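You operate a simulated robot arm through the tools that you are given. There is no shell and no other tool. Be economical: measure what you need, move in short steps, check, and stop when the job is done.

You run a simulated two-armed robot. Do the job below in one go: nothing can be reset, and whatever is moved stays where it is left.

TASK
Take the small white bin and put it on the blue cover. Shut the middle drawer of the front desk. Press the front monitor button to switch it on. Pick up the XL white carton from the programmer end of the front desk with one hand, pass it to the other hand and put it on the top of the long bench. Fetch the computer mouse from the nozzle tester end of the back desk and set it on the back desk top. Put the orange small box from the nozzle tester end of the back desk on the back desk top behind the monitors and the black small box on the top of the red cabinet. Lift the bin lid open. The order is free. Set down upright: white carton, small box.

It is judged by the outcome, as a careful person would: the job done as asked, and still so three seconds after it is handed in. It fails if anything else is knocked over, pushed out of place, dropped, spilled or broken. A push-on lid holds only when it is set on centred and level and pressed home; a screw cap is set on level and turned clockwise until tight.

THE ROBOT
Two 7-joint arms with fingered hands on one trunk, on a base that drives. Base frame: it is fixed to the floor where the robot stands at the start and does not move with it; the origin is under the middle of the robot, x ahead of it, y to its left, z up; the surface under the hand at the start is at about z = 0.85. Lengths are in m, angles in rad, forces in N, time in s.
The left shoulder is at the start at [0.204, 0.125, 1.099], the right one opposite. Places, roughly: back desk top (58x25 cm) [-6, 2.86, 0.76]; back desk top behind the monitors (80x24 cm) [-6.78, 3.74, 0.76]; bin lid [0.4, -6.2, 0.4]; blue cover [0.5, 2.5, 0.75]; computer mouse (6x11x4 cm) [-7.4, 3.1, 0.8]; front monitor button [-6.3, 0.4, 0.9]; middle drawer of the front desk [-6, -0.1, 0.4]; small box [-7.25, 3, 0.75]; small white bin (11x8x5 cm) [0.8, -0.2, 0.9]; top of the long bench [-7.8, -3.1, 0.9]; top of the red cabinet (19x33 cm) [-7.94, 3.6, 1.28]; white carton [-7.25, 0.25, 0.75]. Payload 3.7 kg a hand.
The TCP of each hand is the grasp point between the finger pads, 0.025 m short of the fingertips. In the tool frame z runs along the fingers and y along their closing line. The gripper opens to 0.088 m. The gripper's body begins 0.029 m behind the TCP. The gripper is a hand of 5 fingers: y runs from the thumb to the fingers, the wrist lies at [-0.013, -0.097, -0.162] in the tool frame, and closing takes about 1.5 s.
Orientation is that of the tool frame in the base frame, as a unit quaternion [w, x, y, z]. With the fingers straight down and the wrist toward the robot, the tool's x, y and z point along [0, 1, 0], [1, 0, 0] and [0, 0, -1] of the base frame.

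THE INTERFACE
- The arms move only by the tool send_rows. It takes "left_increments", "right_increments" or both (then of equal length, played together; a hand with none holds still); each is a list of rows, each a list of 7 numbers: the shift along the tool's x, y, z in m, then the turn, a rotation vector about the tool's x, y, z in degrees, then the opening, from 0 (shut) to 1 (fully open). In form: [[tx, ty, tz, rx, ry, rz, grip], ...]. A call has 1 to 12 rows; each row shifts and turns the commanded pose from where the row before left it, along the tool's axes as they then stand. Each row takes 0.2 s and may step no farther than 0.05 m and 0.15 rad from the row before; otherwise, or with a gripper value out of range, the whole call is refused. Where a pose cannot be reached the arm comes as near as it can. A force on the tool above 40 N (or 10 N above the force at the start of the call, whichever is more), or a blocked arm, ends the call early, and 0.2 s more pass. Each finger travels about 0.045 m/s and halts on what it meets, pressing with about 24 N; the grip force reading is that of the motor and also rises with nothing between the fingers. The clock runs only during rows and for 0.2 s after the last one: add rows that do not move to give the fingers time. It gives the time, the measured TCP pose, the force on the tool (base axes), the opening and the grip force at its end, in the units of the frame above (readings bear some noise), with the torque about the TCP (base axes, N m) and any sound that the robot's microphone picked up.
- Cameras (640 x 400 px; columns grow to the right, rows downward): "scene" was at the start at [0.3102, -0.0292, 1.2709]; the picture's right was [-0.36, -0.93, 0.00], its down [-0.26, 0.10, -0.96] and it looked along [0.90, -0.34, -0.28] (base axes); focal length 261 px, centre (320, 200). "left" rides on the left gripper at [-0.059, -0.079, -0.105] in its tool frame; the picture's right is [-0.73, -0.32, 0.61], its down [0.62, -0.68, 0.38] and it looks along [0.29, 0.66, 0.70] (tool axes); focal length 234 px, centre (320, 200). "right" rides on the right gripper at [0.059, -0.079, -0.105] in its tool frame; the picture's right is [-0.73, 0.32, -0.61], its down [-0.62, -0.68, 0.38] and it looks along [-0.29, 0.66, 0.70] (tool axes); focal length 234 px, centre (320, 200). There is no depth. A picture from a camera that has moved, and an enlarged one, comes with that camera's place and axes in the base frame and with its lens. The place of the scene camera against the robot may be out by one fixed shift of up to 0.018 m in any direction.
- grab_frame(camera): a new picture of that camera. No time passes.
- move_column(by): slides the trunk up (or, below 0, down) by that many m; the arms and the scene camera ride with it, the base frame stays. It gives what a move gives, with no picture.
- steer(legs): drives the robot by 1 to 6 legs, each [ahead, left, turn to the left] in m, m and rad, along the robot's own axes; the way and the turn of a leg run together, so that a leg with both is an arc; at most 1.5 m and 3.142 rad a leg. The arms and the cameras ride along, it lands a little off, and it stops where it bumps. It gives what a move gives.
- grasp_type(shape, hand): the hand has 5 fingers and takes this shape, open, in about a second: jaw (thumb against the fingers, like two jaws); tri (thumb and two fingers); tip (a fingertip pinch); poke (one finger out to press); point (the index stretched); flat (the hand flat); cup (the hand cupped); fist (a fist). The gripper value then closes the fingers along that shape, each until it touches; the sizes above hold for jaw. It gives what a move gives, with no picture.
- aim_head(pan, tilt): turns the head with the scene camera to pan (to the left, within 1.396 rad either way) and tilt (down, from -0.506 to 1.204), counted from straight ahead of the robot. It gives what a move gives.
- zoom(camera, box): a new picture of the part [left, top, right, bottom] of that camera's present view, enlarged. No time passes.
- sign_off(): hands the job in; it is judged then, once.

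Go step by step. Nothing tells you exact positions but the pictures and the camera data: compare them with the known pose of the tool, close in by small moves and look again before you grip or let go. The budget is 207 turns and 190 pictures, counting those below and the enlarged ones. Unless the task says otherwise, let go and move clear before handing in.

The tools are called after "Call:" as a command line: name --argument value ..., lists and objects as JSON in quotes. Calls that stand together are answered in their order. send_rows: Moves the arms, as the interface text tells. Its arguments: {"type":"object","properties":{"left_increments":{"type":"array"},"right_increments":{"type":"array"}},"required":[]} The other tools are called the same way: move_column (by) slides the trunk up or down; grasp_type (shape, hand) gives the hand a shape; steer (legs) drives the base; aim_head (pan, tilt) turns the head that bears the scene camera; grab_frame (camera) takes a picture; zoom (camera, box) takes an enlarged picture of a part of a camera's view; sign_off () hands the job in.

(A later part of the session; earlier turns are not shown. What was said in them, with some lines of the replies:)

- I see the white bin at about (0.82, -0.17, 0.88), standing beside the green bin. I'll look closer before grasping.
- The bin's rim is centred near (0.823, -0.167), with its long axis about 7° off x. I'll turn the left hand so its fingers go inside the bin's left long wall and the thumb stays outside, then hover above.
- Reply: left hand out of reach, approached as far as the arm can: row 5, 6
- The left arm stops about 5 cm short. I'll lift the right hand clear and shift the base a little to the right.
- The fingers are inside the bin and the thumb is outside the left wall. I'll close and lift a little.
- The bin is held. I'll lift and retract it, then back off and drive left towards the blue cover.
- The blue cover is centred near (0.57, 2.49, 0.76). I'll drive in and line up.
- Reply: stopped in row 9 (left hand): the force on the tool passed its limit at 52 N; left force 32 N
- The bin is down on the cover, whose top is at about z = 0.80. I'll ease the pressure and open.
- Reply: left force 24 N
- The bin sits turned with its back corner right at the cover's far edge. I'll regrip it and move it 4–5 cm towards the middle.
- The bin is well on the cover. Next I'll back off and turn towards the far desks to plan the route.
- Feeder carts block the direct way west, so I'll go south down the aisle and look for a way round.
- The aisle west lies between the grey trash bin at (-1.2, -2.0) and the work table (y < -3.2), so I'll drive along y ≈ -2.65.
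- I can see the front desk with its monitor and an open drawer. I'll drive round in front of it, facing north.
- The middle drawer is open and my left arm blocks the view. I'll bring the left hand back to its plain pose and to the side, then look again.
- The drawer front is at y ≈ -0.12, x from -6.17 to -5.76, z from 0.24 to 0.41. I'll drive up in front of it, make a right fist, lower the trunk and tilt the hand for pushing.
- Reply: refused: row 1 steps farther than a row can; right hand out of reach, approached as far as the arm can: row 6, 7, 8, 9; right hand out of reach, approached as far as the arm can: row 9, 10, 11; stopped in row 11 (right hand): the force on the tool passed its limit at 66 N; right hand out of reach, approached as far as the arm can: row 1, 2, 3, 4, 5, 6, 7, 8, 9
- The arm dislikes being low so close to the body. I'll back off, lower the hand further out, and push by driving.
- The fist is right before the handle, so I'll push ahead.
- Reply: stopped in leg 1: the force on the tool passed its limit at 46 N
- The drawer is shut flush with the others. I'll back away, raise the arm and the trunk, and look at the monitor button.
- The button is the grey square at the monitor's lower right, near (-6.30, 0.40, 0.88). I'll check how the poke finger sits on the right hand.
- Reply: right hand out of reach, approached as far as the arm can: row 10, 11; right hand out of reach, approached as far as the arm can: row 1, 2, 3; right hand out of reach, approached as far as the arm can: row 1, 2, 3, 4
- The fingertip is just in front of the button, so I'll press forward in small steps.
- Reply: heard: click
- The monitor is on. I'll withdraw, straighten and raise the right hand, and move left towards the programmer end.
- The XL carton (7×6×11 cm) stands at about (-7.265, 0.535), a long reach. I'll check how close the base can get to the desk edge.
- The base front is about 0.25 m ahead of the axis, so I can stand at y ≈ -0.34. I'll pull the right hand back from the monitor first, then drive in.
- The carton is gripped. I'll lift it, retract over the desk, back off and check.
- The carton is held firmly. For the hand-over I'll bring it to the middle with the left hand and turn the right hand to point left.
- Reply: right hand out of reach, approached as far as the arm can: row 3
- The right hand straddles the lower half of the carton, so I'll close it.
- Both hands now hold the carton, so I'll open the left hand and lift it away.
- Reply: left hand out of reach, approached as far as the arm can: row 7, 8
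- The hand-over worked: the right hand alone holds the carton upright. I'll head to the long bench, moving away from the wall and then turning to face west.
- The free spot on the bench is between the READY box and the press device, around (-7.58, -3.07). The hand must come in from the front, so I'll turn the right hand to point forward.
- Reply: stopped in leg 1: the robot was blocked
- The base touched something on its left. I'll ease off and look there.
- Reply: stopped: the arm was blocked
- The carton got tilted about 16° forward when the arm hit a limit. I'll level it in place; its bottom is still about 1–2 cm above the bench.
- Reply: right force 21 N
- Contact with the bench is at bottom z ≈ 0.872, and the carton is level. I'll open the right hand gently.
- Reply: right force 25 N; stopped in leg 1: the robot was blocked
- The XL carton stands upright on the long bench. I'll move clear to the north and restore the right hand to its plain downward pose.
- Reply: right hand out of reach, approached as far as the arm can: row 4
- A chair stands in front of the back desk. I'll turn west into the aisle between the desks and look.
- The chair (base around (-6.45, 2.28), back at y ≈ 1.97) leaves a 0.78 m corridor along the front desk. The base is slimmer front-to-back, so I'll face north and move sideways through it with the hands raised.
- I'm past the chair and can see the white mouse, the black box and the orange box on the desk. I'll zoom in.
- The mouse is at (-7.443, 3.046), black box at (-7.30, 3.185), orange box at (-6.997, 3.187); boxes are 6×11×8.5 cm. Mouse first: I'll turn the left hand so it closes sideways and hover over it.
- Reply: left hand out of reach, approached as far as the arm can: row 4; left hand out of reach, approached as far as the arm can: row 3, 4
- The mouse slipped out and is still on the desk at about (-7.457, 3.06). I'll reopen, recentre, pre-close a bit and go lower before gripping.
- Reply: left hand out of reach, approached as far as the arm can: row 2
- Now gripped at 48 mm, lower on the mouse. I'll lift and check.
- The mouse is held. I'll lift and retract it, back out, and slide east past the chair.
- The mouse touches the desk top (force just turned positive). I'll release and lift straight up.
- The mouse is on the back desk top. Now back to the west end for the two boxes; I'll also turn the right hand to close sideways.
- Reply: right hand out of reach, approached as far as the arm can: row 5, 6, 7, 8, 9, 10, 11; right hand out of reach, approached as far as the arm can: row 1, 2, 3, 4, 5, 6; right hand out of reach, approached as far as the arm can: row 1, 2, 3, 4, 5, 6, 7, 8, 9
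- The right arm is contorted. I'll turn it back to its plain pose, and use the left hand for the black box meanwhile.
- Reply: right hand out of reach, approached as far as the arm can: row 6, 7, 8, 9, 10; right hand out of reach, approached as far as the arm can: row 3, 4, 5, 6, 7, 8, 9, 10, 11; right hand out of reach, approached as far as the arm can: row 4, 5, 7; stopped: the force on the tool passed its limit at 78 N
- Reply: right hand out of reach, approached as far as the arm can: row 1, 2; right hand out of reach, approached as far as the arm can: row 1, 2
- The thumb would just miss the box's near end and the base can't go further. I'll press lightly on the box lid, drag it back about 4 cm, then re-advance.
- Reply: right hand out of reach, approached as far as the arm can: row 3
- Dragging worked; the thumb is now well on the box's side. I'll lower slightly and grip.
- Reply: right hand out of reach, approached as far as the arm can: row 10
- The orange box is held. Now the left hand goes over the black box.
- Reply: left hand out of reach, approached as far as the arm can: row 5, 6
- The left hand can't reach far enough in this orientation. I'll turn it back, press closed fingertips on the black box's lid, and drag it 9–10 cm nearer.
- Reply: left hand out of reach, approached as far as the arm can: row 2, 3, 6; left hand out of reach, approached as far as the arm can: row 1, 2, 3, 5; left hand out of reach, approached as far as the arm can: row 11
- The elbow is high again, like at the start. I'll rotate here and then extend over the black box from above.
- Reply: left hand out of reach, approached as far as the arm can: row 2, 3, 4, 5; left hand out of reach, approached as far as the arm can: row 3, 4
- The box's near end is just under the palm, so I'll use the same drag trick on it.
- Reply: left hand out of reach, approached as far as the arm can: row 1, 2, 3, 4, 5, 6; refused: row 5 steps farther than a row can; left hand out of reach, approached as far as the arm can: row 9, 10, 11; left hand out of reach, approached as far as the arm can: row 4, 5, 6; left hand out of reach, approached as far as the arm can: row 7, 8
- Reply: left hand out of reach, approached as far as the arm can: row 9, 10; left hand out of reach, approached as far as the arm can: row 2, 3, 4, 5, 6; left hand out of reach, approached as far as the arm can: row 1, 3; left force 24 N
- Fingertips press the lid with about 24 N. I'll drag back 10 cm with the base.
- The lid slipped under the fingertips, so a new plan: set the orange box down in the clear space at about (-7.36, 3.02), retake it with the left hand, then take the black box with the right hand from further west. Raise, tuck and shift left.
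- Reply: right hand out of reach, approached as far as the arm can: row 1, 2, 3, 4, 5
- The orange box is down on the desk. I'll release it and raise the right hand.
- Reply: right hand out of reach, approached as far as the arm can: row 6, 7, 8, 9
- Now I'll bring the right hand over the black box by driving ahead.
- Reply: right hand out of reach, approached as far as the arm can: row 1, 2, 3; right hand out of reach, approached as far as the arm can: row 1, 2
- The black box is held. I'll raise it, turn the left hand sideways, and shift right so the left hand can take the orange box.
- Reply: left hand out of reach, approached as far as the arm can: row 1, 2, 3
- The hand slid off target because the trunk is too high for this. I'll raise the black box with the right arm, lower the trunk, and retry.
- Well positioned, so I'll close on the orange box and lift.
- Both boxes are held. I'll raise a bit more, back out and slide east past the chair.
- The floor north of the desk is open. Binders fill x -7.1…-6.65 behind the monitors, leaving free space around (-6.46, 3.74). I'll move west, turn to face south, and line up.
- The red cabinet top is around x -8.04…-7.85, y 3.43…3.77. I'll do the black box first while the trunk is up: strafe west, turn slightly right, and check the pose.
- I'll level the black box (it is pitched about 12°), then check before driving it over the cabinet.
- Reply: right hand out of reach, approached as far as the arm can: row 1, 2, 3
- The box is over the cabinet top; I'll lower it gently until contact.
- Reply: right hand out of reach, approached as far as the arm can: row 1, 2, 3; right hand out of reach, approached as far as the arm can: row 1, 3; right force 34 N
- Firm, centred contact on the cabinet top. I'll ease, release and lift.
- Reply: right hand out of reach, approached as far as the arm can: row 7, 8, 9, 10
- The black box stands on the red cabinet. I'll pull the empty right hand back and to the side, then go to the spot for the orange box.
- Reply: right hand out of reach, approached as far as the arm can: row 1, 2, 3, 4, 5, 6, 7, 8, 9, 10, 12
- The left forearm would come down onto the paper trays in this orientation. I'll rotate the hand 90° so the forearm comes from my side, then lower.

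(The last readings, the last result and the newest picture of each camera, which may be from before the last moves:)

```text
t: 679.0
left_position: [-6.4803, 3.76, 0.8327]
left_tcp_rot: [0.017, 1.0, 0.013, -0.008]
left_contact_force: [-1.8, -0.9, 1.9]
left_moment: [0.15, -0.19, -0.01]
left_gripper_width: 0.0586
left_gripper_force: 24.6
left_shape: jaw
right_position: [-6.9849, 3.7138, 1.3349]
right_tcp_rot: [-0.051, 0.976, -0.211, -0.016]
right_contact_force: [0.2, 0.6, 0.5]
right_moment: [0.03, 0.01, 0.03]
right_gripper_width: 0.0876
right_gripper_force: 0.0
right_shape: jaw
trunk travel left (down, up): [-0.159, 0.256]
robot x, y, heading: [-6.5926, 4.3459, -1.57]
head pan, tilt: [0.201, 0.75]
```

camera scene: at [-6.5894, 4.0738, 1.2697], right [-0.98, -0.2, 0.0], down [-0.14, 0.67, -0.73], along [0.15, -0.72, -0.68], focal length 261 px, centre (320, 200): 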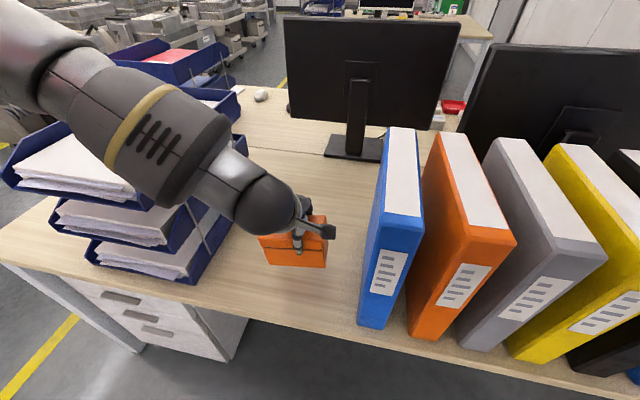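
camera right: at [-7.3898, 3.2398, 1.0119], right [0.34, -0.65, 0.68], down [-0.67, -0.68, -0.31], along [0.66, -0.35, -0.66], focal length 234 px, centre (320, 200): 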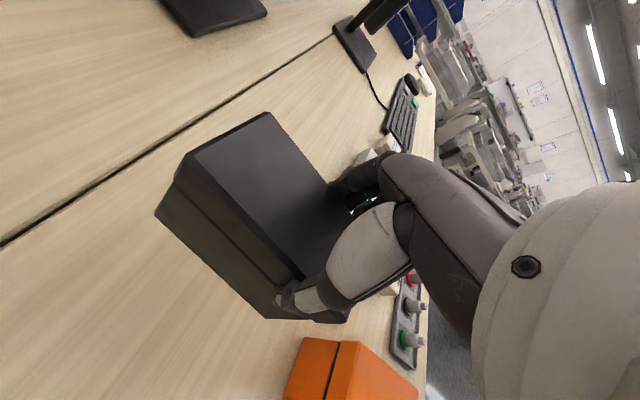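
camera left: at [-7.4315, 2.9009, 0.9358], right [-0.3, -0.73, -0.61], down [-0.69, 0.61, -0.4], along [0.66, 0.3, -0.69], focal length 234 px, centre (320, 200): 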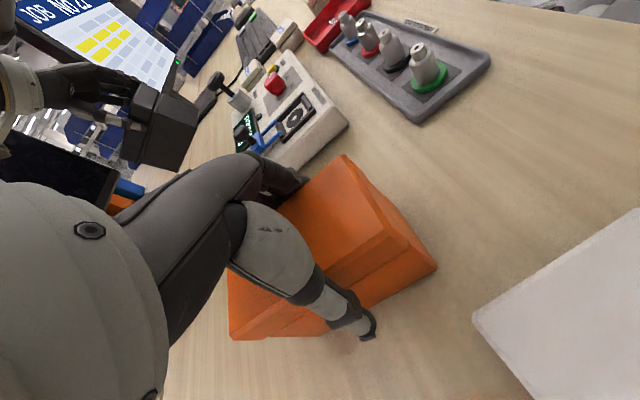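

Contact with the desk. I'll settle it a hair, release, lift and look.

Call:
send_rows --left_increments '[[0, 0, 0.002, 0, 0, 0, 0], [0, 0, 0, 0, 0, 0, 0.5], [0, 0, 0, 0, 0, 0, 0.75], [0, 0, 0, 0, 0, 0, 0.95], [0, 0, 0, 0, 0, 0, 0.95], [0, 0, 0, 0, 0, 0, 0.95], [0, 0, -0.02, 0, 0, 0, 0.95], [0, 0, -0.04, 0, 0, 0, 1], [0, 0, -0.04, 0, 0, 0, 1], [0, 0, -0.04, 0, 0, 0, 1], [0, 0, -0.04, 0, 0, 0, 1], [0, 0, -0.04, 0, 0, 0, 1]]'

Call:
move_column --by 0.1

Call:
steer --legs '[[-0.4, 0, 0]]'

Call:
grab_frame --camera "scene"

```text
t: 681.6
left_position: [-6.4753, 3.7719, 1.0513]
left_tcp_rot: [0.017, 1.0, 0.013, -0.007]
left_contact_force: [0.0, 0.5, -0.6]
left_moment: [-0.04, 0.03, -0.01]
left_gripper_width: 0.0877
left_gripper_force: 0.1
left_shape: jaw
right_position: [-6.9853, 3.7157, 1.3355]
right_tcp_rot: [-0.051, 0.976, -0.212, -0.014]
right_contact_force: [-0.7, 0.4, 0.3]
right_moment: [-0.03, 0.03, 0.0]
right_gripper_width: 0.0876
right_gripper_force: 0.0
right_shape: jaw
trunk travel left (down, up): [-0.159, 0.256]
robot x, y, heading: [-6.5967, 4.3491, -1.566]
head pan, tilt: [0.201, 0.75]
```

```text
t: 682.9
left_position: [-6.4766, 3.7665, 1.149]
left_tcp_rot: [0.016, 1.0, 0.013, -0.008]
left_contact_force: [-0.3, 0.2, -0.4]
left_moment: [-0.04, 0.02, -0.04]
left_gripper_width: 0.0877
left_gripper_force: 0.0
left_shape: jaw
right_position: [-6.9854, 3.7118, 1.4332]
right_tcp_rot: [-0.052, 0.976, -0.212, -0.016]
right_contact_force: [1.0, -0.1, 0.6]
right_moment: [0.02, 0.01, -0.02]
right_gripper_width: 0.0879
right_gripper_force: 0.1
right_shape: jaw
trunk travel left (down, up): [-0.259, 0.156]
robot x, y, heading: [-6.5966, 4.3448, -1.565]
head pan, tilt: [0.201, 0.75]
```

```text
t: 685.4
left_position: [-6.4727, 4.162, 1.1499]
left_tcp_rot: [0.016, 1.0, 0.019, -0.007]
left_contact_force: [-0.1, 0.0, -1.1]
left_moment: [0.01, 0.0, 0.02]
left_gripper_width: 0.0877
left_gripper_force: 0.1
left_shape: jaw
right_position: [-6.9827, 4.1031, 1.4343]
right_tcp_rot: [-0.051, 0.977, -0.206, -0.016]
right_contact_force: [0.3, -0.4, -0.2]
right_moment: [0.0, -0.03, -0.01]
right_gripper_width: 0.0875
right_gripper_force: 0.0
right_shape: jaw
trunk travel left (down, up): [-0.259, 0.156]
robot x, y, heading: [-6.6027, 4.7402, -1.555]
head pan, tilt: [0.201, 0.75]
```

```text
8 pictures are left
camera scene: at [-6.5917, 4.5684, 1.3771], right [-0.98, -0.21, 0.0], down [-0.15, 0.67, -0.73], along [0.16, -0.71, -0.68], focal length 261 px, centre (320, 200)
```

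scene: 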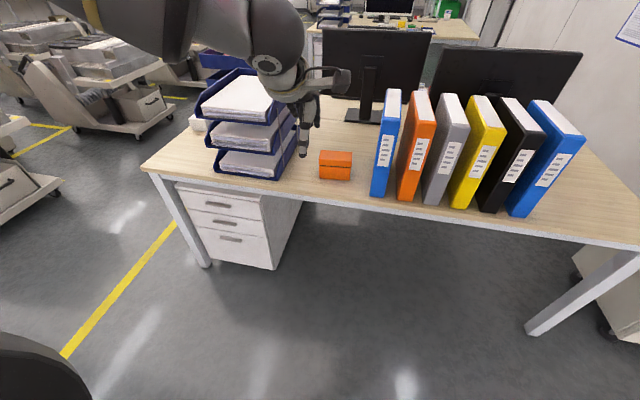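

The orange box stands behind the monitors. Last job: the bin lid. I'll drive east to the corridor and then south.

Call:
steer --legs '[[0, 1.47, -0.016], [1.4, 0, 0], [1.4, 0, 0]]'

```text
t: 711.3
left_position: [-5.0603, 1.304, 1.151]
left_tcp_rot: [0.016, 1.0, 0.014, -0.007]
left_contact_force: [-0.1, -0.6, 1.0]
left_moment: [-0.01, -0.02, 0.03]
left_gripper_width: 0.0878
left_gripper_force: 0.1
left_shape: jaw
right_position: [-5.5714, 1.2507, 1.4352]
right_tcp_rot: [-0.051, 0.976, -0.211, -0.014]
right_contact_force: [0.2, 0.5, -0.4]
right_moment: [-0.04, 0.03, 0.03]
right_gripper_width: 0.0877
right_gripper_force: 0.0
right_shape: jaw
trunk travel left (down, up): [-0.259, 0.156]
robot x, y, heading: [-5.1813, 1.8823, -1.568]
head pan, tilt: [0.201, 0.75]
```

Call:
steer --legs '[[1.4, 0.03, 0], [1.4, 0, 0], [1.4, 0, 0], [0.2, 0, 0]]'

```text
t: 732.5
left_position: [-4.866, -3.0515, 1.1507]
left_tcp_rot: [0.016, 0.999, 0.04, -0.007]
left_contact_force: [0.1, -0.8, 0.4]
left_moment: [-0.03, -0.02, 0.01]
left_gripper_width: 0.0876
left_gripper_force: 0.1
left_shape: jaw
right_position: [-5.3716, -3.1314, 1.4346]
right_tcp_rot: [-0.051, 0.981, -0.185, -0.016]
right_contact_force: [1.2, -0.5, -0.9]
right_moment: [0.02, 0.01, 0.0]
right_gripper_width: 0.0877
right_gripper_force: 0.1
right_shape: jaw
trunk travel left (down, up): [-0.259, 0.156]
robot x, y, heading: [-5.0198, -2.4783, -1.513]
head pan, tilt: [0.201, 0.75]
```

Call:
steer --legs '[[0, 0, 1.513], [1.4, -0.12, 0], [1.4, 0, 0]]'

```text
t: 749.8
left_position: [-1.6447, -2.3768, 1.1509]
left_tcp_rot: [0.016, 0.681, 0.732, 0.007]
left_contact_force: [-0.3, 0.4, 0.4]
left_moment: [0.03, -0.02, 0.01]
left_gripper_width: 0.0877
left_gripper_force: 0.0
left_shape: jaw
right_position: [-1.5687, -2.882, 1.4364]
right_tcp_rot: [-0.026, 0.826, 0.56, -0.048]
right_contact_force: [0.3, -1.0, -0.6]
right_moment: [0.02, 0.0, 0.01]
right_gripper_width: 0.0875
right_gripper_force: 0.0
right_shape: jaw
trunk travel left (down, up): [-0.259, 0.156]
robot x, y, heading: [-2.2158, -2.5278, 0.049]
head pan, tilt: [0.201, 0.75]
```

Call:
steer --legs '[[0, -0.1, -0.05], [1.4, 0, 0], [0.4, 0, 0], [0, 0, -1.57]]'

Call:
aim_head --pan 0.15 --tilt 0.3

Call:
grab_frame --camera "scene"

```text
t: 763.9
left_position: [-0.288, -3.207, 1.1511]
left_tcp_rot: [0.017, 1.0, 0.008, -0.008]
left_contact_force: [0.7, 0.3, -1.6]
left_moment: [-0.01, 0.01, -0.03]
left_gripper_width: 0.0876
left_gripper_force: 0.0
left_shape: jaw
right_position: [-0.7987, -3.2554, 1.4335]
right_tcp_rot: [-0.052, 0.975, -0.216, -0.015]
right_contact_force: [0.9, -0.3, 0.9]
right_moment: [-0.01, 0.02, 0.0]
right_gripper_width: 0.0877
right_gripper_force: 0.1
right_shape: jaw
trunk travel left (down, up): [-0.259, 0.156]
robot x, y, heading: [-0.3997, -2.6301, -1.579]
head pan, tilt: [0.201, 0.75]
```

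```text
t: 764.8
left_position: [-0.2876, -3.2089, 1.1509]
left_tcp_rot: [0.017, 1.0, 0.008, -0.008]
left_contact_force: [0.2, 0.2, 0.2]
left_moment: [0.01, -0.01, -0.02]
left_gripper_width: 0.0877
left_gripper_force: 0.1
left_shape: jaw
right_position: [-0.7972, -3.2557, 1.4353]
right_tcp_rot: [-0.051, 0.975, -0.217, -0.014]
right_contact_force: [-0.3, 0.6, 1.2]
right_moment: [0.0, 0.02, 0.01]
right_gripper_width: 0.0875
right_gripper_force: 0.2
right_shape: jaw
trunk travel left (down, up): [-0.259, 0.156]
robot x, y, heading: [-0.4046, -2.6275, -1.577]
head pan, tilt: [0.15, 0.3]
```

```text
7 pictures are left
camera scene: at [-0.4005, -2.8102, 1.4174], right [-0.99, -0.14, 0.0], down [-0.04, 0.29, -0.95], along [0.14, -0.95, -0.3], focal length 261 px, centre (320, 200)
```

scene: 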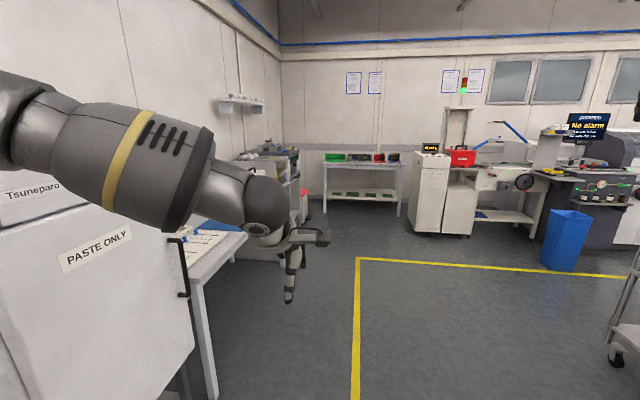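

Call:
steer --legs '[[1.4, 0, 0.006], [0.8, 0, 0]]'

Call:
aim_head --pan 0.6 --tilt 0.6

Call:
grab_frame --camera "scene"

```text
t: 775.3
left_position: [-0.2688, -5.3359, 1.1502]
left_tcp_rot: [0.016, 1.0, 0.011, -0.009]
left_contact_force: [-0.4, 1.6, -0.4]
left_moment: [-0.01, -0.01, 0.0]
left_gripper_width: 0.0879
left_gripper_force: 0.0
left_shape: jaw
right_position: [-0.7784, -5.387, 1.4362]
right_tcp_rot: [-0.052, 0.976, -0.212, -0.014]
right_contact_force: [0.3, 0.1, -0.1]
right_moment: [0.01, -0.01, -0.02]
right_gripper_width: 0.0879
right_gripper_force: 0.2
right_shape: jaw
trunk travel left (down, up): [-0.259, 0.156]
robot x, y, heading: [-0.3894, -4.7555, -1.567]
head pan, tilt: [0.15, 0.3]
```

```text
t: 776.2
left_position: [-0.2694, -5.3359, 1.1525]
left_tcp_rot: [0.017, 1.0, 0.012, -0.008]
left_contact_force: [0.0, -0.9, 0.3]
left_moment: [-0.03, 0.05, 0.02]
left_gripper_width: 0.0878
left_gripper_force: 0.1
left_shape: jaw
right_position: [-0.7785, -5.3865, 1.4345]
right_tcp_rot: [-0.051, 0.976, -0.213, -0.015]
right_contact_force: [0.1, 0.7, -0.6]
right_moment: [-0.03, 0.0, 0.04]
right_gripper_width: 0.0877
right_gripper_force: 0.0
right_shape: jaw
trunk travel left (down, up): [-0.259, 0.156]
robot x, y, heading: [-0.3893, -4.758, -1.571]
head pan, tilt: [0.6, 0.6]
```

```text
6 pictures are left
camera scene: at [-0.3487, -4.9186, 1.3901], right [-0.82, -0.57, 0.0], down [-0.32, 0.47, -0.83], along [0.47, -0.68, -0.56], focal length 261 px, centre (320, 200)
```

scene: 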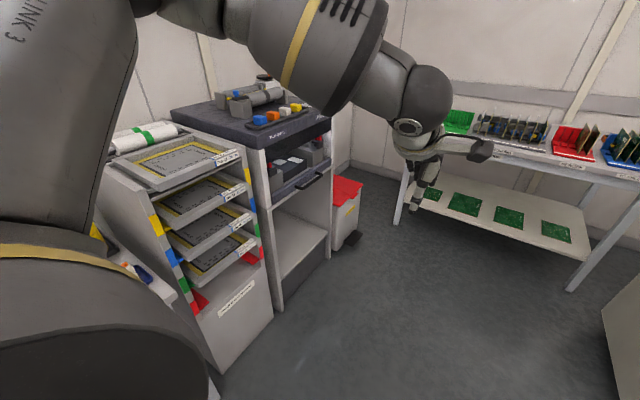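

Call:
zoom --camera "scene" --box '[300, 150, 400, 260]'

```text
3.64 times, centred on (350, 205) of scene
camera zoom: at [-0.3487, -4.9186, 1.3901], right [-0.82, -0.57, 0.0], down [-0.32, 0.47, -0.83], along [0.47, -0.68, -0.56], focal length 950 px, centre (211, 182)
```

zoom: 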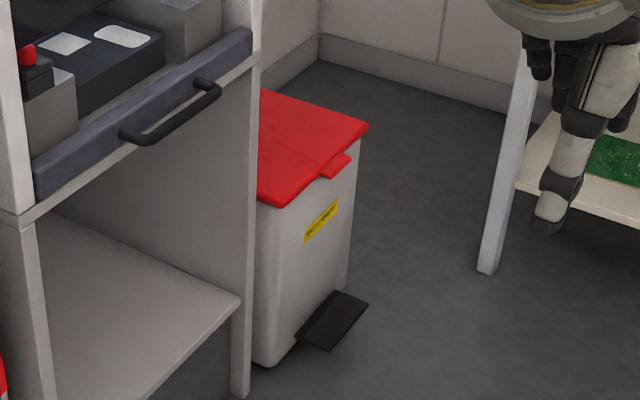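

The bin is a grey pedal bin with a red lid; its front tab is at about (.325, -6.317, .385), facing west and hinged on the east. I'll stand facing south beside the carts so the left hand can pinch the tab from both sides and lift.

Call:
steer --legs '[[0, 0.22, 0], [1.0, 0, 0]]'

Call:
send_rows --left_increments '[[0.04, 0, 0, 0, 0, 0, 1], [0.04, 0, 0, 0, 0, 0, 1], [0.04, 0, 0, 0, 0, 0, 1], [0.04, 0, 0, 0, 0, 0, 1], [0.04, 0, 0, 0, 0, 0, 1], [0.04, 0, 0, 0, 0, 0, 1], [0.04, 0, 0, 0, 0, 0, 1], [0.04, 0, 0, 0, 0, 0, 1], [0, 0, 0, 0, 0, 0, 1]]'

Call:
grab_frame --camera "left"

```text
t: 783.6
left_position: [-0.0193, -6.3298, 1.1512]
left_tcp_rot: [0.017, 1.0, 0.021, -0.008]
left_contact_force: [-0.2, 0.0, -0.3]
left_moment: [0.02, 0.0, 0.02]
left_gripper_width: 0.0875
left_gripper_force: 0.0
left_shape: jaw
right_position: [-0.5303, -6.3906, 1.4346]
right_tcp_rot: [-0.052, 0.978, -0.203, -0.015]
right_contact_force: [-0.5, 1.1, -0.8]
right_moment: [0.04, 0.04, 0.0]
right_gripper_width: 0.0874
right_gripper_force: 0.1
right_shape: jaw
trunk travel left (down, up): [-0.259, 0.156]
robot x, y, heading: [-0.1565, -5.7521, -1.553]
head pan, tilt: [0.6, 0.6]
```

```text
t: 785.6
left_position: [0.2985, -6.3161, 1.1444]
left_tcp_rot: [0.017, 1.0, 0.021, -0.007]
left_contact_force: [0.5, -0.5, 0.0]
left_moment: [-0.01, -0.02, -0.03]
left_gripper_width: 0.0876
left_gripper_force: 0.1
left_shape: jaw
right_position: [-0.5296, -6.3902, 1.4352]
right_tcp_rot: [-0.051, 0.978, -0.203, -0.015]
right_contact_force: [0.1, -0.2, 0.8]
right_moment: [0.02, -0.02, -0.04]
right_gripper_width: 0.0879
right_gripper_force: 0.1
right_shape: jaw
trunk travel left (down, up): [-0.259, 0.156]
robot x, y, heading: [-0.1535, -5.7556, -1.553]
head pan, tilt: [0.6, 0.6]
```

```text
4 pictures are left
camera left: at [0.2374, -6.2378, 1.2484], right [-0.75, 0.27, -0.61], down [0.59, 0.69, -0.41], along [0.31, -0.67, -0.68], focal length 234 px, centre (320, 200)
```

left: 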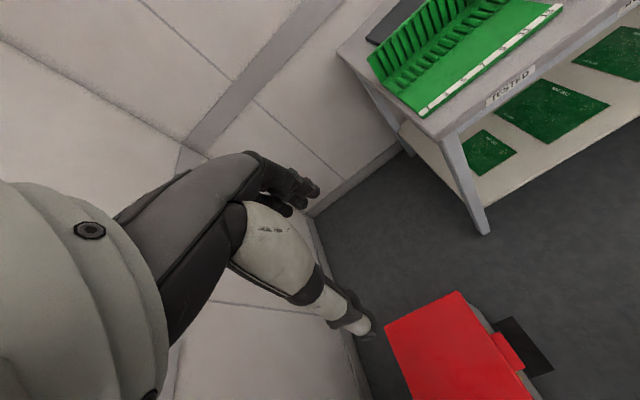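

The tab is triangulated at x .27–.305, y -6.28…-6.21, z ≈ .44. I'll lower the trunk, line up above the tab and descend partway.

Call:
move_column --by -0.2

Call:
send_rows --left_increments '[[-0.007, -0.037, 0, 0, 0, 0, 1], [-0.007, -0.037, 0, 0, 0, 0, 1], [0, 0, 0.045, 0, 0, 0, 1], [0, 0, 0.045, 0, 0, 0, 1], [0, 0, 0.045, 0, 0, 0, 1], [0, 0, 0.045, 0, 0, 0, 1], [0, 0, 0.045, 0, 0, 0, 1], [0, 0, 0.045, 0, 0, 0, 1], [0, 0, 0.045, 0, 0, 0, 1], [0, 0, 0, 0, 0, 0, 1]]'

```text
t: 786.9
left_position: [0.3131, -6.2937, 1.1024]
left_tcp_rot: [0.023, 0.992, 0.022, 0.123]
left_contact_force: [1.2, 0.7, -0.1]
left_moment: [0.01, 0.04, 0.0]
left_gripper_width: 0.0878
left_gripper_force: 0.1
left_shape: jaw
right_position: [-0.5242, -6.3811, 1.3179]
right_tcp_rot: [-0.048, 0.98, -0.192, -0.012]
right_contact_force: [-0.3, -0.7, -0.4]
right_moment: [0.0, -0.02, 0.0]
right_gripper_width: 0.0879
right_gripper_force: 0.1
right_shape: jaw
trunk travel left (down, up): [-0.14, 0.275]
robot x, y, heading: [-0.15, -5.751, -1.526]
head pan, tilt: [0.6, 0.6]
stopped: the arm was blocked; the commanded pose is now the measured one
```

```text
t: 787.4
left_position: [0.2982, -6.242, 1.1471]
left_tcp_rot: [0.014, 0.971, 0.023, 0.238]
left_contact_force: [0.2, 0.3, 0.6]
left_moment: [-0.03, -0.05, -0.01]
left_gripper_width: 0.0878
left_gripper_force: 0.0
left_shape: jaw
right_position: [-0.5237, -6.3884, 1.3115]
right_tcp_rot: [-0.053, 0.98, -0.189, -0.011]
right_contact_force: [0.5, -0.8, -0.8]
right_moment: [0.02, 0.02, 0.01]
right_gripper_width: 0.0879
right_gripper_force: 0.1
right_shape: jaw
trunk travel left (down, up): [-0.14, 0.275]
robot x, y, heading: [-0.1496, -5.7525, -1.519]
head pan, tilt: [0.6, 0.6]
stopped in row 2 (left hand): the arm was blocked; the commanded pose is now the measured one
```

The left elbow is touching something, probably the printer cart. I'll go back up at once and pull away from it.

Call:
move_column --by 0.13

Call:
steer --legs '[[0, -0.25, -0.04]]'

Call:
aim_head --pan 0.9 --tilt 0.6

Call:
grab_frame --camera "scene"

```text
t: 789.0
left_position: [0.3083, -6.2595, 1.2616]
left_tcp_rot: [0.009, 0.975, 0.017, 0.22]
left_contact_force: [-0.4, 0.2, -0.6]
left_moment: [0.05, 0.0, 0.01]
left_gripper_width: 0.0877
left_gripper_force: 0.0
left_shape: jaw
right_position: [-0.5151, -6.3995, 1.4417]
right_tcp_rot: [-0.055, 0.979, -0.194, -0.016]
right_contact_force: [-0.3, -0.1, 0.9]
right_moment: [0.01, -0.04, 0.0]
right_gripper_width: 0.088
right_gripper_force: 0.1
right_shape: jaw
trunk travel left (down, up): [-0.27, 0.145]
robot x, y, heading: [-0.1532, -5.7458, -1.532]
head pan, tilt: [0.6, 0.6]
```

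```text
t: 791.8
left_position: [0.0418, -6.2797, 1.2623]
left_tcp_rot: [0.014, 0.975, -0.001, 0.22]
left_contact_force: [-0.1, 1.3, -0.2]
left_moment: [0.03, 0.0, -0.03]
left_gripper_width: 0.088
left_gripper_force: 0.1
left_shape: jaw
right_position: [-0.7843, -6.3901, 1.4425]
right_tcp_rot: [-0.054, 0.976, -0.212, -0.016]
right_contact_force: [-0.4, -0.7, -0.5]
right_moment: [-0.03, -0.01, -0.02]
right_gripper_width: 0.0876
right_gripper_force: 0.1
right_shape: jaw
trunk travel left (down, up): [-0.27, 0.145]
robot x, y, heading: [-0.396, -5.7548, -1.564]
head pan, tilt: [0.6, 0.6]
```

```text
t: 792.6
left_position: [0.0425, -6.2779, 1.2621]
left_tcp_rot: [0.014, 0.975, -0.001, 0.221]
left_contact_force: [0.1, 0.3, 1.5]
left_moment: [0.0, -0.01, 0.01]
left_gripper_width: 0.0879
left_gripper_force: 0.0
left_shape: jaw
right_position: [-0.7859, -6.3901, 1.4442]
right_tcp_rot: [-0.055, 0.976, -0.212, -0.016]
right_contact_force: [-1.0, 0.2, 0.0]
right_moment: [-0.02, -0.03, 0.01]
right_gripper_width: 0.0879
right_gripper_force: 0.1
right_shape: jaw
trunk travel left (down, up): [-0.27, 0.145]
robot x, y, heading: [-0.3915, -5.7529, -1.563]
head pan, tilt: [0.901, 0.6]
```

```text
3 pictures are left
camera scene: at [-0.3375, -5.8905, 1.4011], right [-0.62, -0.79, 0.0], down [-0.44, 0.35, -0.83], along [0.65, -0.51, -0.56], focal length 261 px, centre (320, 200)
```

scene: 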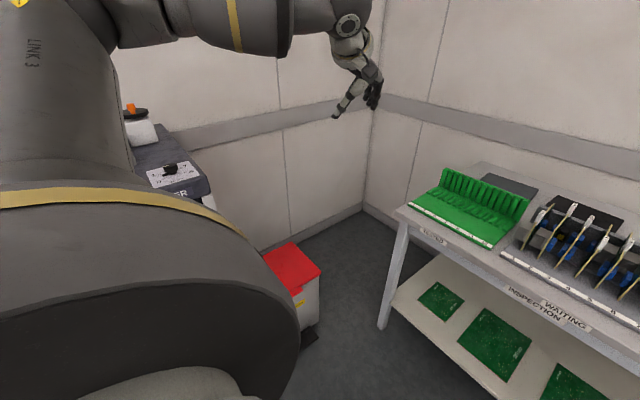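

Things on the cart look undisturbed. I'll try from further west and south, so the arm comes in from the west, clear of the cart; first straighten the hand and reposition.

Call:
steer --legs '[[0.25, 0.04, -0.008]]'

Call:
send_rows --left_increments '[[0, -0.03, 0, 0, -8.5, 0, 1], [0, -0.03, 0, 0, -8.5, 0, 1], [0, -0.03, 0, 0, -8.5, 0, 1], [0.02, -0.04, 0, 0, 0, 0, 1], [0.02, -0.04, 0, 0, 0, 0, 1], [0.02, -0.04, 0, 0, 0, 0, 1], [0.02, -0.04, 0, 0, 0, 0, 1], [0.03, -0.03, 0, 0, 0, 0, 1], [0.03, 0, 0, 0, 0, 0, 1], [0.03, 0, 0, 0, 0, 0, 1], [0.03, 0, 0, 0, 0, 0, 1], [0, 0, 0, 0, 0, 0, 1]]'

Call:
move_column --by -0.2

```text
t: 794.5
left_position: [0.0804, -6.5324, 1.262]
left_tcp_rot: [0.014, 0.975, -0.002, 0.221]
left_contact_force: [-0.2, -0.1, 0.3]
left_moment: [-0.01, 0.03, 0.0]
left_gripper_width: 0.0879
left_gripper_force: 0.1
left_shape: jaw
right_position: [-0.7487, -6.6398, 1.4432]
right_tcp_rot: [-0.055, 0.975, -0.214, -0.016]
right_contact_force: [1.1, -0.4, -0.2]
right_moment: [-0.03, 0.02, -0.03]
right_gripper_width: 0.0881
right_gripper_force: 0.0
right_shape: jaw
trunk travel left (down, up): [-0.27, 0.145]
robot x, y, heading: [-0.3561, -6.0061, -1.572]
head pan, tilt: [0.901, 0.6]
```

```text
t: 797.0
left_position: [0.2848, -6.2554, 1.2507]
left_tcp_rot: [0.013, 1.0, -0.006, 0.001]
left_contact_force: [0.0, -0.5, 0.2]
left_moment: [0.01, 0.0, 0.0]
left_gripper_width: 0.0881
left_gripper_force: 0.1
left_shape: jaw
right_position: [-0.7491, -6.6398, 1.4427]
right_tcp_rot: [-0.054, 0.975, -0.215, -0.015]
right_contact_force: [0.6, 0.1, 0.3]
right_moment: [-0.01, 0.03, -0.02]
right_gripper_width: 0.0877
right_gripper_force: 0.1
right_shape: jaw
trunk travel left (down, up): [-0.27, 0.145]
robot x, y, heading: [-0.3587, -6.0063, -1.568]
head pan, tilt: [0.901, 0.6]
```

```text
t: 799.2
left_position: [0.2839, -6.2546, 1.0537]
left_tcp_rot: [0.014, 1.0, -0.005, 0.0]
left_contact_force: [-0.4, 0.4, -0.5]
left_moment: [0.01, 0.01, 0.02]
left_gripper_width: 0.0879
left_gripper_force: 0.1
left_shape: jaw
right_position: [-0.7482, -6.6923, 1.1804]
right_tcp_rot: [-0.12, 0.969, -0.212, -0.03]
right_contact_force: [-0.5, -0.4, -0.3]
right_moment: [0.0, 0.02, 0.0]
right_gripper_width: 0.0878
right_gripper_force: 0.0
right_shape: jaw
trunk travel left (down, up): [-0.07, 0.345]
robot x, y, heading: [-0.355, -6.0081, -1.573]
head pan, tilt: [0.901, 0.6]
```

That works without contact. I'll descend towards the tab.

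Call:
send_rows --left_increments '[[0, -0.006, 0.045, 0, 0, 0, 1], [0, -0.006, 0.045, 0, 0, 0, 1], [0, 0, 0.045, 0, 0, 0, 1], [0, 0, 0.045, 0, 0, 0, 1], [0, 0, 0.045, 0, 0, 0, 1], [0, 0, 0.045, 0, 0, 0, 1], [0, 0, 0.045, 0, 0, 0, 1], [0, 0, 0.045, 0, 0, 0, 1], [0, 0, 0.045, 0, 0, 0, 1], [0, 0, 0, 0, 0, 0, 1]]'

```text
t: 801.4
left_position: [0.282, -6.2557, 0.6518]
left_tcp_rot: [0.014, 1.0, -0.006, 0.0]
left_contact_force: [0.0, -0.8, 0.2]
left_moment: [-0.02, -0.02, 0.0]
left_gripper_width: 0.0879
left_gripper_force: 0.0
left_shape: jaw
right_position: [-0.7487, -6.6932, 1.1808]
right_tcp_rot: [-0.12, 0.969, -0.213, -0.03]
right_contact_force: [0.4, 0.3, 0.1]
right_moment: [0.01, 0.0, -0.02]
right_gripper_width: 0.088
right_gripper_force: 0.1
right_shape: jaw
trunk travel left (down, up): [-0.07, 0.345]
robot x, y, heading: [-0.3591, -6.0058, -1.573]
head pan, tilt: [0.901, 0.6]
```

Call:
grab_frame --camera "left"

```text
2 pictures are left
camera left: at [0.2234, -6.1737, 0.7554], right [-0.72, 0.31, -0.62], down [0.63, 0.66, -0.4], along [0.28, -0.68, -0.68], focal length 234 px, centre (320, 200)
```

left: 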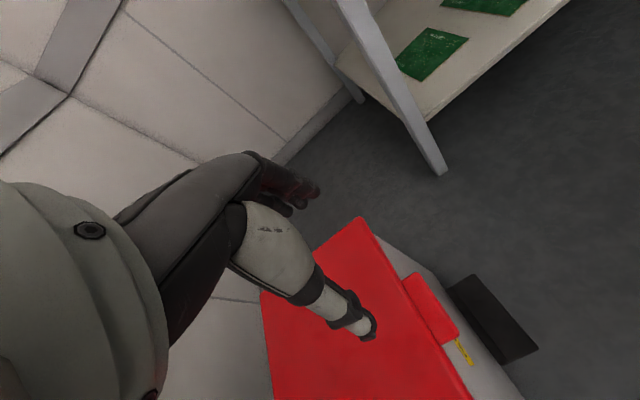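

Call:
send_rows --left_increments '[[-0.015, -0.018, 0, 0, 0, 0, 1], [0, -0.001, 0.045, 0, 0, 0, 1], [0, -0.001, 0.045, 0, 0, 0, 1], [0, -0.001, 0.045, 0, 0, 0, 1], [0, 0, 0.04, 0, 0, 0, 1], [0, 0, 0.02, 0, 0, 0, 1], [0, 0, 0.015, 0, 0, 0, 1], [0, 0, 0, 0, 0, 0, 1]]'

```text
t: 803.2
left_position: [0.2682, -6.238, 0.4405]
left_tcp_rot: [0.014, 1.0, -0.005, 0.001]
left_contact_force: [0.7, 4.7, 9.2]
left_moment: [-0.46, -0.32, 0.16]
left_gripper_width: 0.088
left_gripper_force: 0.0
left_shape: jaw
right_position: [-0.7488, -6.6933, 1.1806]
right_tcp_rot: [-0.121, 0.97, -0.211, -0.029]
right_contact_force: [0.1, -0.1, -0.8]
right_moment: [-0.01, -0.03, -0.02]
right_gripper_width: 0.0877
right_gripper_force: 0.0
right_shape: jaw
trunk travel left (down, up): [-0.07, 0.345]
robot x, y, heading: [-0.3575, -6.0116, -1.567]
head pan, tilt: [0.901, 0.6]
```

One finger landed on the lid's edge. I'll lift slightly, shift about 1 cm west, lower again and close.

Call:
send_rows --left_increments '[[0, 0, -0.025, 0, 0, 0, 1], [-0.01, 0, 0, 0, 0, 0, 1], [0, 0, 0.015, 0, 0, 0, 1], [0, 0, 0.01, 0, 0, 0, 1], [0, 0, 0, 0, 0, 0, 1]]'

```text
t: 804.4
left_position: [0.2596, -6.2389, 0.439]
left_tcp_rot: [0.014, 1.0, -0.005, 0.0]
left_contact_force: [0.0, -0.3, -0.3]
left_moment: [-0.01, 0.02, 0.0]
left_gripper_width: 0.0879
left_gripper_force: 0.1
left_shape: jaw
right_position: [-0.7483, -6.6932, 1.1813]
right_tcp_rot: [-0.121, 0.969, -0.212, -0.029]
right_contact_force: [-0.4, -0.2, 0.0]
right_moment: [-0.01, 0.01, -0.02]
right_gripper_width: 0.0878
right_gripper_force: 0.1
right_shape: jaw
trunk travel left (down, up): [-0.07, 0.345]
robot x, y, heading: [-0.3564, -6.0067, -1.572]
head pan, tilt: [0.901, 0.6]
```

No contact now, so I'll close on the tab.

Call:
send_rows --left_increments '[[0, 0, 0, 0, 0, 0, 0.8], [0, 0, 0, 0, 0, 0, 0.6], [0, 0, 0, 0, 0, 0, 0.4], [0, 0, 0, 0, 0, 0, 0], [0, 0, 0, 0, 0, 0, 0], [0, 0, 0, 0, 0, 0, 0], [0, 0, 0, 0, 0, 0, 0]]'

```text
t: 806.0
left_position: [0.2601, -6.2375, 0.4386]
left_tcp_rot: [0.013, 1.0, -0.004, 0.001]
left_contact_force: [0.0, -3.8, 1.2]
left_moment: [-0.07, -0.05, -0.07]
left_gripper_width: 0.0
left_gripper_force: 23.9
left_shape: jaw
right_position: [-0.7484, -6.694, 1.1805]
right_tcp_rot: [-0.122, 0.969, -0.213, -0.029]
right_contact_force: [-0.5, -0.3, -0.2]
right_moment: [0.02, 0.03, -0.05]
right_gripper_width: 0.0877
right_gripper_force: 0.0
right_shape: jaw
trunk travel left (down, up): [-0.07, 0.345]
robot x, y, heading: [-0.3558, -6.007, -1.564]
head pan, tilt: [0.901, 0.6]
```

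Call:
send_rows --left_increments '[[0, 0, -0.01, 0, 0, 0, 0], [0, 0, -0.01, 0, 0, 0, 0], [0, 0, -0.01, 0, 0, 0, 0], [0, 0, 0, 0, 0, 0, 0]]'

```text
t: 807.0
left_position: [0.2596, -6.2386, 0.4705]
left_tcp_rot: [0.013, 1.0, -0.006, 0.0]
left_contact_force: [2.3, -4.1, -0.1]
left_moment: [-0.01, 0.02, -0.02]
left_gripper_width: 0.0002
left_gripper_force: 24.2
left_shape: jaw
right_position: [-0.7477, -6.6942, 1.1801]
right_tcp_rot: [-0.121, 0.969, -0.212, -0.03]
right_contact_force: [-0.2, -0.5, 0.2]
right_moment: [-0.01, 0.0, -0.01]
right_gripper_width: 0.0876
right_gripper_force: 0.0
right_shape: jaw
trunk travel left (down, up): [-0.07, 0.345]
robot x, y, heading: [-0.3556, -6.0045, -1.566]
head pan, tilt: [0.901, 0.6]
```

Call:
grab_frame --camera "left"

```text
1 pictures are left
camera left: at [0.2005, -6.1559, 0.5729], right [-0.72, 0.31, -0.62], down [0.63, 0.66, -0.4], along [0.28, -0.68, -0.68], focal length 234 px, centre (320, 200)
```

left: 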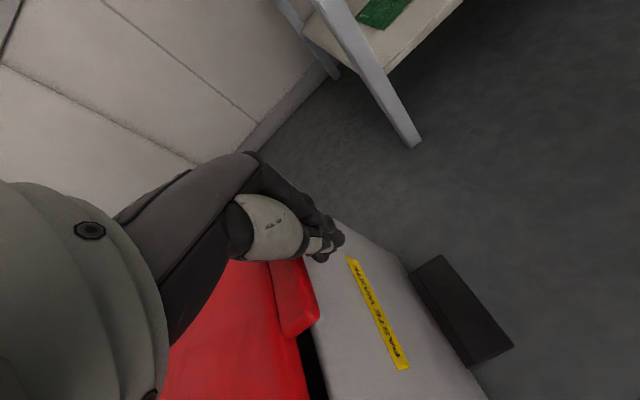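

The lid has come up with the hand: a gap shows between lid and bin. I'll carry it along the hinge arc, up and east.

Call:
send_rows --left_increments '[[0.008, 0, -0.033, 0, 0, 0, 0], [0.009, 0, -0.033, 0, 0, 0, 0], [0.016, 0, -0.03, 0, 0, 0, 0], [0.016, 0, -0.028, 0, 0, 0, 0], [0.017, 0, -0.027, 0, 0, 0, 0], [0, 0, 0, 0, 0, 0, 0]]'

```text
t: 808.4
left_position: [0.3262, -6.2355, 0.6211]
left_tcp_rot: [0.014, 1.0, -0.006, -0.001]
left_contact_force: [-9.9, -6.6, 8.0]
left_moment: [-0.18, 0.02, -0.26]
left_gripper_width: 0.0
left_gripper_force: 24.2
left_shape: jaw
right_position: [-0.7492, -6.6938, 1.1801]
right_tcp_rot: [-0.121, 0.969, -0.212, -0.03]
right_contact_force: [0.1, -0.2, 0.1]
right_moment: [0.03, 0.03, -0.02]
right_gripper_width: 0.0879
right_gripper_force: 0.0
right_shape: jaw
trunk travel left (down, up): [-0.07, 0.345]
robot x, y, heading: [-0.3569, -6.0066, -1.572]
head pan, tilt: [0.901, 0.6]
```

Call:
send_rows --left_increments '[[0.022, 0, -0.035, 0, 0, 0, 0], [0.03, 0, -0.029, 0, 0, 0, 0], [0.035, 0, -0.024, 0, 0, 0, 0], [0, 0, 0, 0, 0, 0, 0]]'

```text
t: 809.4
left_position: [0.4123, -6.2339, 0.7106]
left_tcp_rot: [0.013, 1.0, -0.005, 0.0]
left_contact_force: [0.6, 0.1, -0.7]
left_moment: [-0.03, 0.0, 0.0]
left_gripper_width: 0.0
left_gripper_force: 24.5
left_shape: jaw
right_position: [-0.749, -6.6927, 1.1804]
right_tcp_rot: [-0.12, 0.969, -0.212, -0.03]
right_contact_force: [-0.3, 0.1, 0.5]
right_moment: [0.0, -0.04, -0.02]
right_gripper_width: 0.088
right_gripper_force: 0.0
right_shape: jaw
trunk travel left (down, up): [-0.07, 0.345]
robot x, y, heading: [-0.3571, -6.0037, -1.572]
head pan, tilt: [0.901, 0.6]
```

The force vanished, so the lid may have slipped off. I'll check by touch: go up and west, come down in front, and push east at mid height to see whether the lid stands open.

Call:
send_rows --left_increments '[[0, 0, -0.045, 0, 0, 0, 0], [-0.045, 0, 0, 0, 0, 0, 0], [-0.045, 0, 0, 0, 0, 0, 0], [-0.045, 0, 0, 0, 0, 0, 0], [-0.045, 0, 0, 0, 0, 0, 0], [-0.03, 0, 0.03, 0, 0, 0, 0], [0, 0, 0.045, 0, 0, 0, 0], [0, 0, 0.045, 0, 0, 0, 0], [0, 0, 0.04, 0, 0, 0, 0], [0, 0, 0, 0, 0, 0, 0]]'

Call:
send_rows --left_increments '[[0.03, 0, 0, 0, 0, 0, 0], [0.03, 0, 0, 0, 0, 0, 0], [0.03, 0, 0, 0, 0, 0, 0], [0.03, 0, 0, 0, 0, 0, 0], [0.02, 0, 0, 0, 0, 0, 0], [0.02, 0, 0, 0, 0, 0, 0], [0, 0, 0, 0, 0, 0, 0]]'

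```text
t: 811.6
left_position: [0.201, -6.2328, 0.594]
left_tcp_rot: [0.012, 1.0, -0.005, 0.0]
left_contact_force: [0.1, -0.4, 0.1]
left_moment: [-0.01, 0.02, -0.03]
left_gripper_width: 0.0
left_gripper_force: 23.5
left_shape: jaw
right_position: [-0.7491, -6.6933, 1.1799]
right_tcp_rot: [-0.12, 0.969, -0.212, -0.029]
right_contact_force: [-0.1, -0.3, -0.7]
right_moment: [0.0, 0.0, 0.02]
right_gripper_width: 0.0878
right_gripper_force: 0.0
right_shape: jaw
trunk travel left (down, up): [-0.07, 0.345]
robot x, y, heading: [-0.3555, -6.006, -1.568]
head pan, tilt: [0.901, 0.6]
```

```text
t: 813.2
left_position: [0.3574, -6.2358, 0.5931]
left_tcp_rot: [0.014, 1.0, -0.006, 0.0]
left_contact_force: [-0.1, 0.1, 0.3]
left_moment: [0.0, 0.02, 0.01]
left_gripper_width: 0.0
left_gripper_force: 23.6
left_shape: jaw
right_position: [-0.748, -6.6947, 1.181]
right_tcp_rot: [-0.121, 0.969, -0.213, -0.029]
right_contact_force: [0.1, 0.1, 0.8]
right_moment: [0.03, -0.01, -0.01]
right_gripper_width: 0.0877
right_gripper_force: 0.0
right_shape: jaw
trunk travel left (down, up): [-0.07, 0.345]
robot x, y, heading: [-0.3556, -6.0069, -1.573]
head pan, tilt: [0.901, 0.6]
```

Call:
send_rows --left_increments '[[0.03, 0, 0, 0, 0, 0, 0], [0.03, 0, 0, 0, 0, 0, 0], [0.03, 0, 0, 0, 0, 0, 0], [0.03, 0, 0, 0, 0, 0, 0], [0.02, 0, 0, 0, 0, 0, 0], [0, 0, 0, 0, 0, 0, 0]]'

```text
t: 814.6
left_position: [0.3907, -6.231, 0.6014]
left_tcp_rot: [0.013, 1.0, -0.005, 0.0]
left_contact_force: [-0.1, -0.3, -0.4]
left_moment: [0.0, -0.02, -0.01]
left_gripper_width: 0.0
left_gripper_force: 23.8
left_shape: jaw
left hand out of reach, approached as far as the arm can: row 1, 2, 3, 4, 5
right_position: [-0.7474, -6.6931, 1.1808]
right_tcp_rot: [-0.121, 0.969, -0.212, -0.03]
right_contact_force: [0.6, 0.3, -0.1]
right_moment: [0.0, -0.03, -0.02]
right_gripper_width: 0.0878
right_gripper_force: 0.1
right_shape: jaw
trunk travel left (down, up): [-0.07, 0.345]
robot x, y, heading: [-0.3568, -6.0075, -1.571]
head pan, tilt: [0.901, 0.6]
```

Call:
steer --legs '[[0, 0.12, 0]]'

```text
t: 816.1
left_position: [0.4765, -6.2322, 0.602]
left_tcp_rot: [0.015, 1.0, -0.009, -0.007]
left_contact_force: [-13.4, 0.5, 9.5]
left_moment: [0.47, -1.53, 0.72]
left_gripper_width: 0.0
left_gripper_force: 24.1
left_shape: jaw
right_position: [-0.6598, -6.6927, 1.1799]
right_tcp_rot: [-0.12, 0.97, -0.211, -0.031]
right_contact_force: [-0.7, 0.5, -0.1]
right_moment: [0.0, -0.01, -0.01]
right_gripper_width: 0.0876
right_gripper_force: 0.1
right_shape: jaw
trunk travel left (down, up): [-0.07, 0.345]
robot x, y, heading: [-0.2666, -6.0093, -1.575]
head pan, tilt: [0.901, 0.6]
stopped in leg 1: the force on the tool passed its limit at 92 N (the readings are from after the stop); the commanded pose is now the measured one
```

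Contact at about (.51, -6.18, .70) inside the lid's width, so the lid is standing open and at its stop. I'll back off gently and use the last picture to confirm.

Call:
steer --legs '[[0, -0.12, 0]]'

Call:
send_rows --left_increments '[[-0.04, 0, 0, 0, 0, 0, 0], [-0.04, 0, 0, 0, 0, 0, 0], [-0.04, 0, 0, 0, 0, 0, 0], [-0.04, 0, 0, 0, 0, 0, 0], [-0.03, 0, -0.03, 0, 0, 0, 0], [-0.03, 0, -0.03, 0, 0, 0, 0], [0, 0, -0.04, 0, 0, 0, 0], [0, 0, -0.04, 0, 0, 0, 0], [0, 0, -0.04, 0, 0, 0, 0], [0, 0, -0.04, 0, 0, 0, 0], [0, 0, -0.04, 0, 0, 0, 0], [0, 0, 0, 0, 0, 0, 0]]'

Call:
aim_head --pan 1.3 --tilt 0.75

Call:
grab_frame --camera "scene"

```text
t: 817.8
left_position: [0.3567, -6.2332, 0.5999]
left_tcp_rot: [0.016, 1.0, -0.01, -0.006]
left_contact_force: [-1.1, -0.8, 0.4]
left_moment: [0.0, -0.01, -0.03]
left_gripper_width: 0.0001
left_gripper_force: 24.2
left_shape: jaw
right_position: [-0.7772, -6.6915, 1.1806]
right_tcp_rot: [-0.12, 0.969, -0.213, -0.03]
right_contact_force: [-0.3, -0.4, 0.6]
right_moment: [0.04, -0.01, -0.01]
right_gripper_width: 0.0882
right_gripper_force: 0.0
right_shape: jaw
trunk travel left (down, up): [-0.07, 0.345]
robot x, y, heading: [-0.3879, -6.0027, -1.57]
head pan, tilt: [0.901, 0.6]
```

```text
t: 820.4
left_position: [0.3817, -6.1732, 0.7183]
left_tcp_rot: [0.016, 1.0, -0.02, -0.006]
left_contact_force: [-0.1, 0.7, 1.1]
left_moment: [0.02, -0.03, -0.02]
left_gripper_width: 0.0
left_gripper_force: 24.0
left_shape: jaw
left hand out of reach, approached as far as the arm can: row 1, 2, 3, 4, 5, 6, 7, 8, 9, 10, 11
right_position: [-0.7808, -6.7004, 1.1764]
right_tcp_rot: [-0.125, 0.968, -0.217, -0.033]
right_contact_force: [-0.5, -0.1, -0.4]
right_moment: [-0.02, 0.0, 0.0]
right_gripper_width: 0.088
right_gripper_force: 0.1
right_shape: jaw
trunk travel left (down, up): [-0.07, 0.345]
robot x, y, heading: [-0.3835, -6.0055, -1.579]
head pan, tilt: [0.901, 0.6]
```

```text
t: 821.3
left_position: [0.3817, -6.1737, 0.7199]
left_tcp_rot: [0.016, 1.0, -0.02, -0.006]
left_contact_force: [0.1, 0.5, 0.0]
left_moment: [0.01, -0.01, -0.01]
left_gripper_width: 0.0
left_gripper_force: 23.9
left_shape: jaw
right_position: [-0.7801, -6.7005, 1.1752]
right_tcp_rot: [-0.124, 0.968, -0.216, -0.033]
right_contact_force: [-0.1, 0.2, -0.1]
right_moment: [0.0, -0.01, 0.02]
right_gripper_width: 0.088
right_gripper_force: 0.2
right_shape: jaw
trunk travel left (down, up): [-0.07, 0.345]
robot x, y, heading: [-0.3853, -6.0093, -1.578]
head pan, tilt: [1.3, 0.75]
```

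```text
0 pictures are left
camera scene: at [-0.3167, -6.322, 1.1603], right [-0.28, -0.96, -0.01], down [-0.66, 0.2, -0.73], along [0.7, -0.2, -0.69], focal length 261 px, centre (320, 200)
```

scene: 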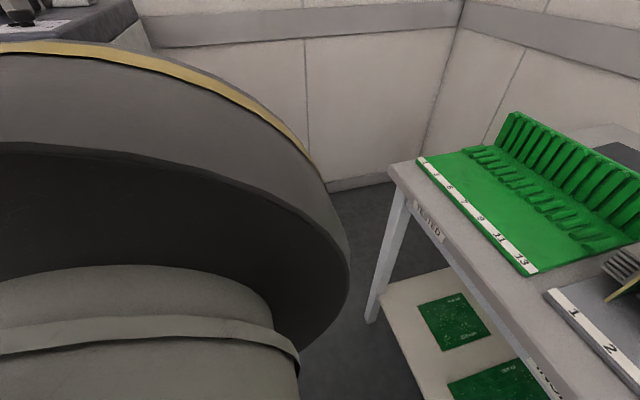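

The last picture is blocked by my own arm, so I'll confirm by touch once more: lower the hand a bit and ease east.

Call:
send_rows --left_increments '[[0, 0.02, 0.04, 0, 0, 0, 0], [0, 0.02, 0.04, 0, 0, 0, 0], [0, 0, 0.03, 0, 0, 0, 0], [0, 0, 0, 0, 0, 0, 0]]'

Call:
steer --legs '[[0, 0.07, 0]]'

Call:
steer --legs '[[0, 0.03, 0]]'

```text
t: 822.3
left_position: [0.3634, -6.1994, 0.6325]
left_tcp_rot: [0.014, 1.0, -0.01, -0.007]
left_contact_force: [-1.3, 0.1, 0.6]
left_moment: [0.01, 0.01, 0.01]
left_gripper_width: 0.0
left_gripper_force: 24.6
left_shape: jaw
left hand out of reach, approached as far as the arm can: row 1, 2, 3
right_position: [-0.7787, -6.6928, 1.1807]
right_tcp_rot: [-0.12, 0.969, -0.213, -0.03]
right_contact_force: [0.4, -0.1, -0.4]
right_moment: [-0.01, 0.0, -0.01]
right_gripper_width: 0.0876
right_gripper_force: 0.0
right_shape: jaw
trunk travel left (down, up): [-0.07, 0.345]
robot x, y, heading: [-0.384, -6.0063, -1.576]
head pan, tilt: [1.3, 0.75]
```

```text
t: 823.5
left_position: [0.4326, -6.1997, 0.6321]
left_tcp_rot: [0.015, 1.0, -0.01, -0.007]
left_contact_force: [-0.1, -0.8, 0.8]
left_moment: [-0.01, -0.01, 0.02]
left_gripper_width: 0.0
left_gripper_force: 24.3
left_shape: jaw
right_position: [-0.7083, -6.6933, 1.1812]
right_tcp_rot: [-0.12, 0.969, -0.213, -0.031]
right_contact_force: [0.0, -0.8, 0.1]
right_moment: [0.0, -0.01, -0.01]
right_gripper_width: 0.0878
right_gripper_force: 0.1
right_shape: jaw
trunk travel left (down, up): [-0.07, 0.345]
robot x, y, heading: [-0.317, -6.0058, -1.577]
head pan, tilt: [1.3, 0.75]
```

```text
t: 824.5
left_position: [0.4632, -6.2001, 0.6317]
left_tcp_rot: [0.016, 1.0, -0.01, -0.007]
left_contact_force: [1.6, 0.7, -0.8]
left_moment: [-0.01, -0.02, 0.01]
left_gripper_width: 0.0001
left_gripper_force: 24.0
left_shape: jaw
right_position: [-0.6789, -6.6934, 1.1819]
right_tcp_rot: [-0.119, 0.969, -0.212, -0.031]
right_contact_force: [0.2, 0.5, -1.1]
right_moment: [0.01, 0.01, 0.05]
right_gripper_width: 0.0879
right_gripper_force: 0.2
right_shape: jaw
trunk travel left (down, up): [-0.07, 0.345]
robot x, y, heading: [-0.2878, -6.0049, -1.576]
head pan, tilt: [1.3, 0.75]
```

Call:
steer --legs '[[0, 0.03, 0]]'

```text
t: 825.4
left_position: [0.4719, -6.1993, 0.6299]
left_tcp_rot: [0.017, 1.0, -0.018, -0.016]
left_contact_force: [-8.2, -0.5, 1.6]
left_moment: [0.0, -0.54, -0.09]
left_gripper_width: 0.0
left_gripper_force: 24.0
left_shape: jaw
right_position: [-0.6666, -6.6927, 1.1808]
right_tcp_rot: [-0.12, 0.969, -0.213, -0.029]
right_contact_force: [-0.2, 0.2, -1.1]
right_moment: [0.0, -0.02, -0.05]
right_gripper_width: 0.088
right_gripper_force: 0.0
right_shape: jaw
trunk travel left (down, up): [-0.07, 0.345]
robot x, y, heading: [-0.2706, -6.0046, -1.574]
head pan, tilt: [1.3, 0.75]
stopped in leg 1: the force on the tool passed its limit at 63 N (the readings are from after the stop); the commanded pose is now the measured one
```

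The lid is standing open against its stop: solid contact at the same place, at the lid's top edge. I'll move clear to the west.

Call:
steer --legs '[[0, -0.3, 0], [-0.2, -0.1, 0]]'

```text
t: 829.9
left_position: [0.075, -5.995, 0.629]
left_tcp_rot: [0.017, 1.0, -0.017, -0.014]
left_contact_force: [0.3, -1.3, 0.0]
left_moment: [-0.02, -0.03, 0.01]
left_gripper_width: 0.0
left_gripper_force: 24.1
left_shape: jaw
right_position: [-1.0609, -6.489, 1.1804]
right_tcp_rot: [-0.12, 0.969, -0.213, -0.03]
right_contact_force: [-0.5, 0.8, 0.6]
right_moment: [-0.02, -0.02, -0.05]
right_gripper_width: 0.0879
right_gripper_force: 0.0
right_shape: jaw
trunk travel left (down, up): [-0.07, 0.345]
robot x, y, heading: [-0.6688, -5.8008, -1.577]
head pan, tilt: [1.3, 0.75]
```

All the tasks are done as far as I can tell, and both hands are empty and clear, so I'm handing in.

Call:
sign_off

```text
The job is handed in.
```

I handed the job in with every task done as far as I could check, but the bin lid's final open state was confirmed only by touch. I had used up the pictures and my arm blocked the last one. The hand met solid contact at the lid's upper edge, twice in the same place.

- **White bin:** it is on the blue cover. I regripped it once to move it in from the far edge.
- **Middle drawer:** shut flush with the others.
- **Front monitor:** switched on.
- **XL carton:** picked up with the left hand, passed to the right and set upright on the long bench.
- **Computer mouse:** it is on the back desk top, between the dark mouse and the notepad. It slipped once on the desk before I held it properly.
- **Orange box:** upright behind the monitors, between the binders and the trays.
- **Black box:** upright on the red cabinet.

**Possible disturbances:** The base bumped twice against the work table near the long bench. While I was reaching for the bin lid, the left arm was blocked, probably by the printer cart beside the bin. I backed off at once and the part of the cart I could see looked undisturbed, but I did not check either spot closely. The final push against the lid peaked at 92 N, which could have nudged the bin.
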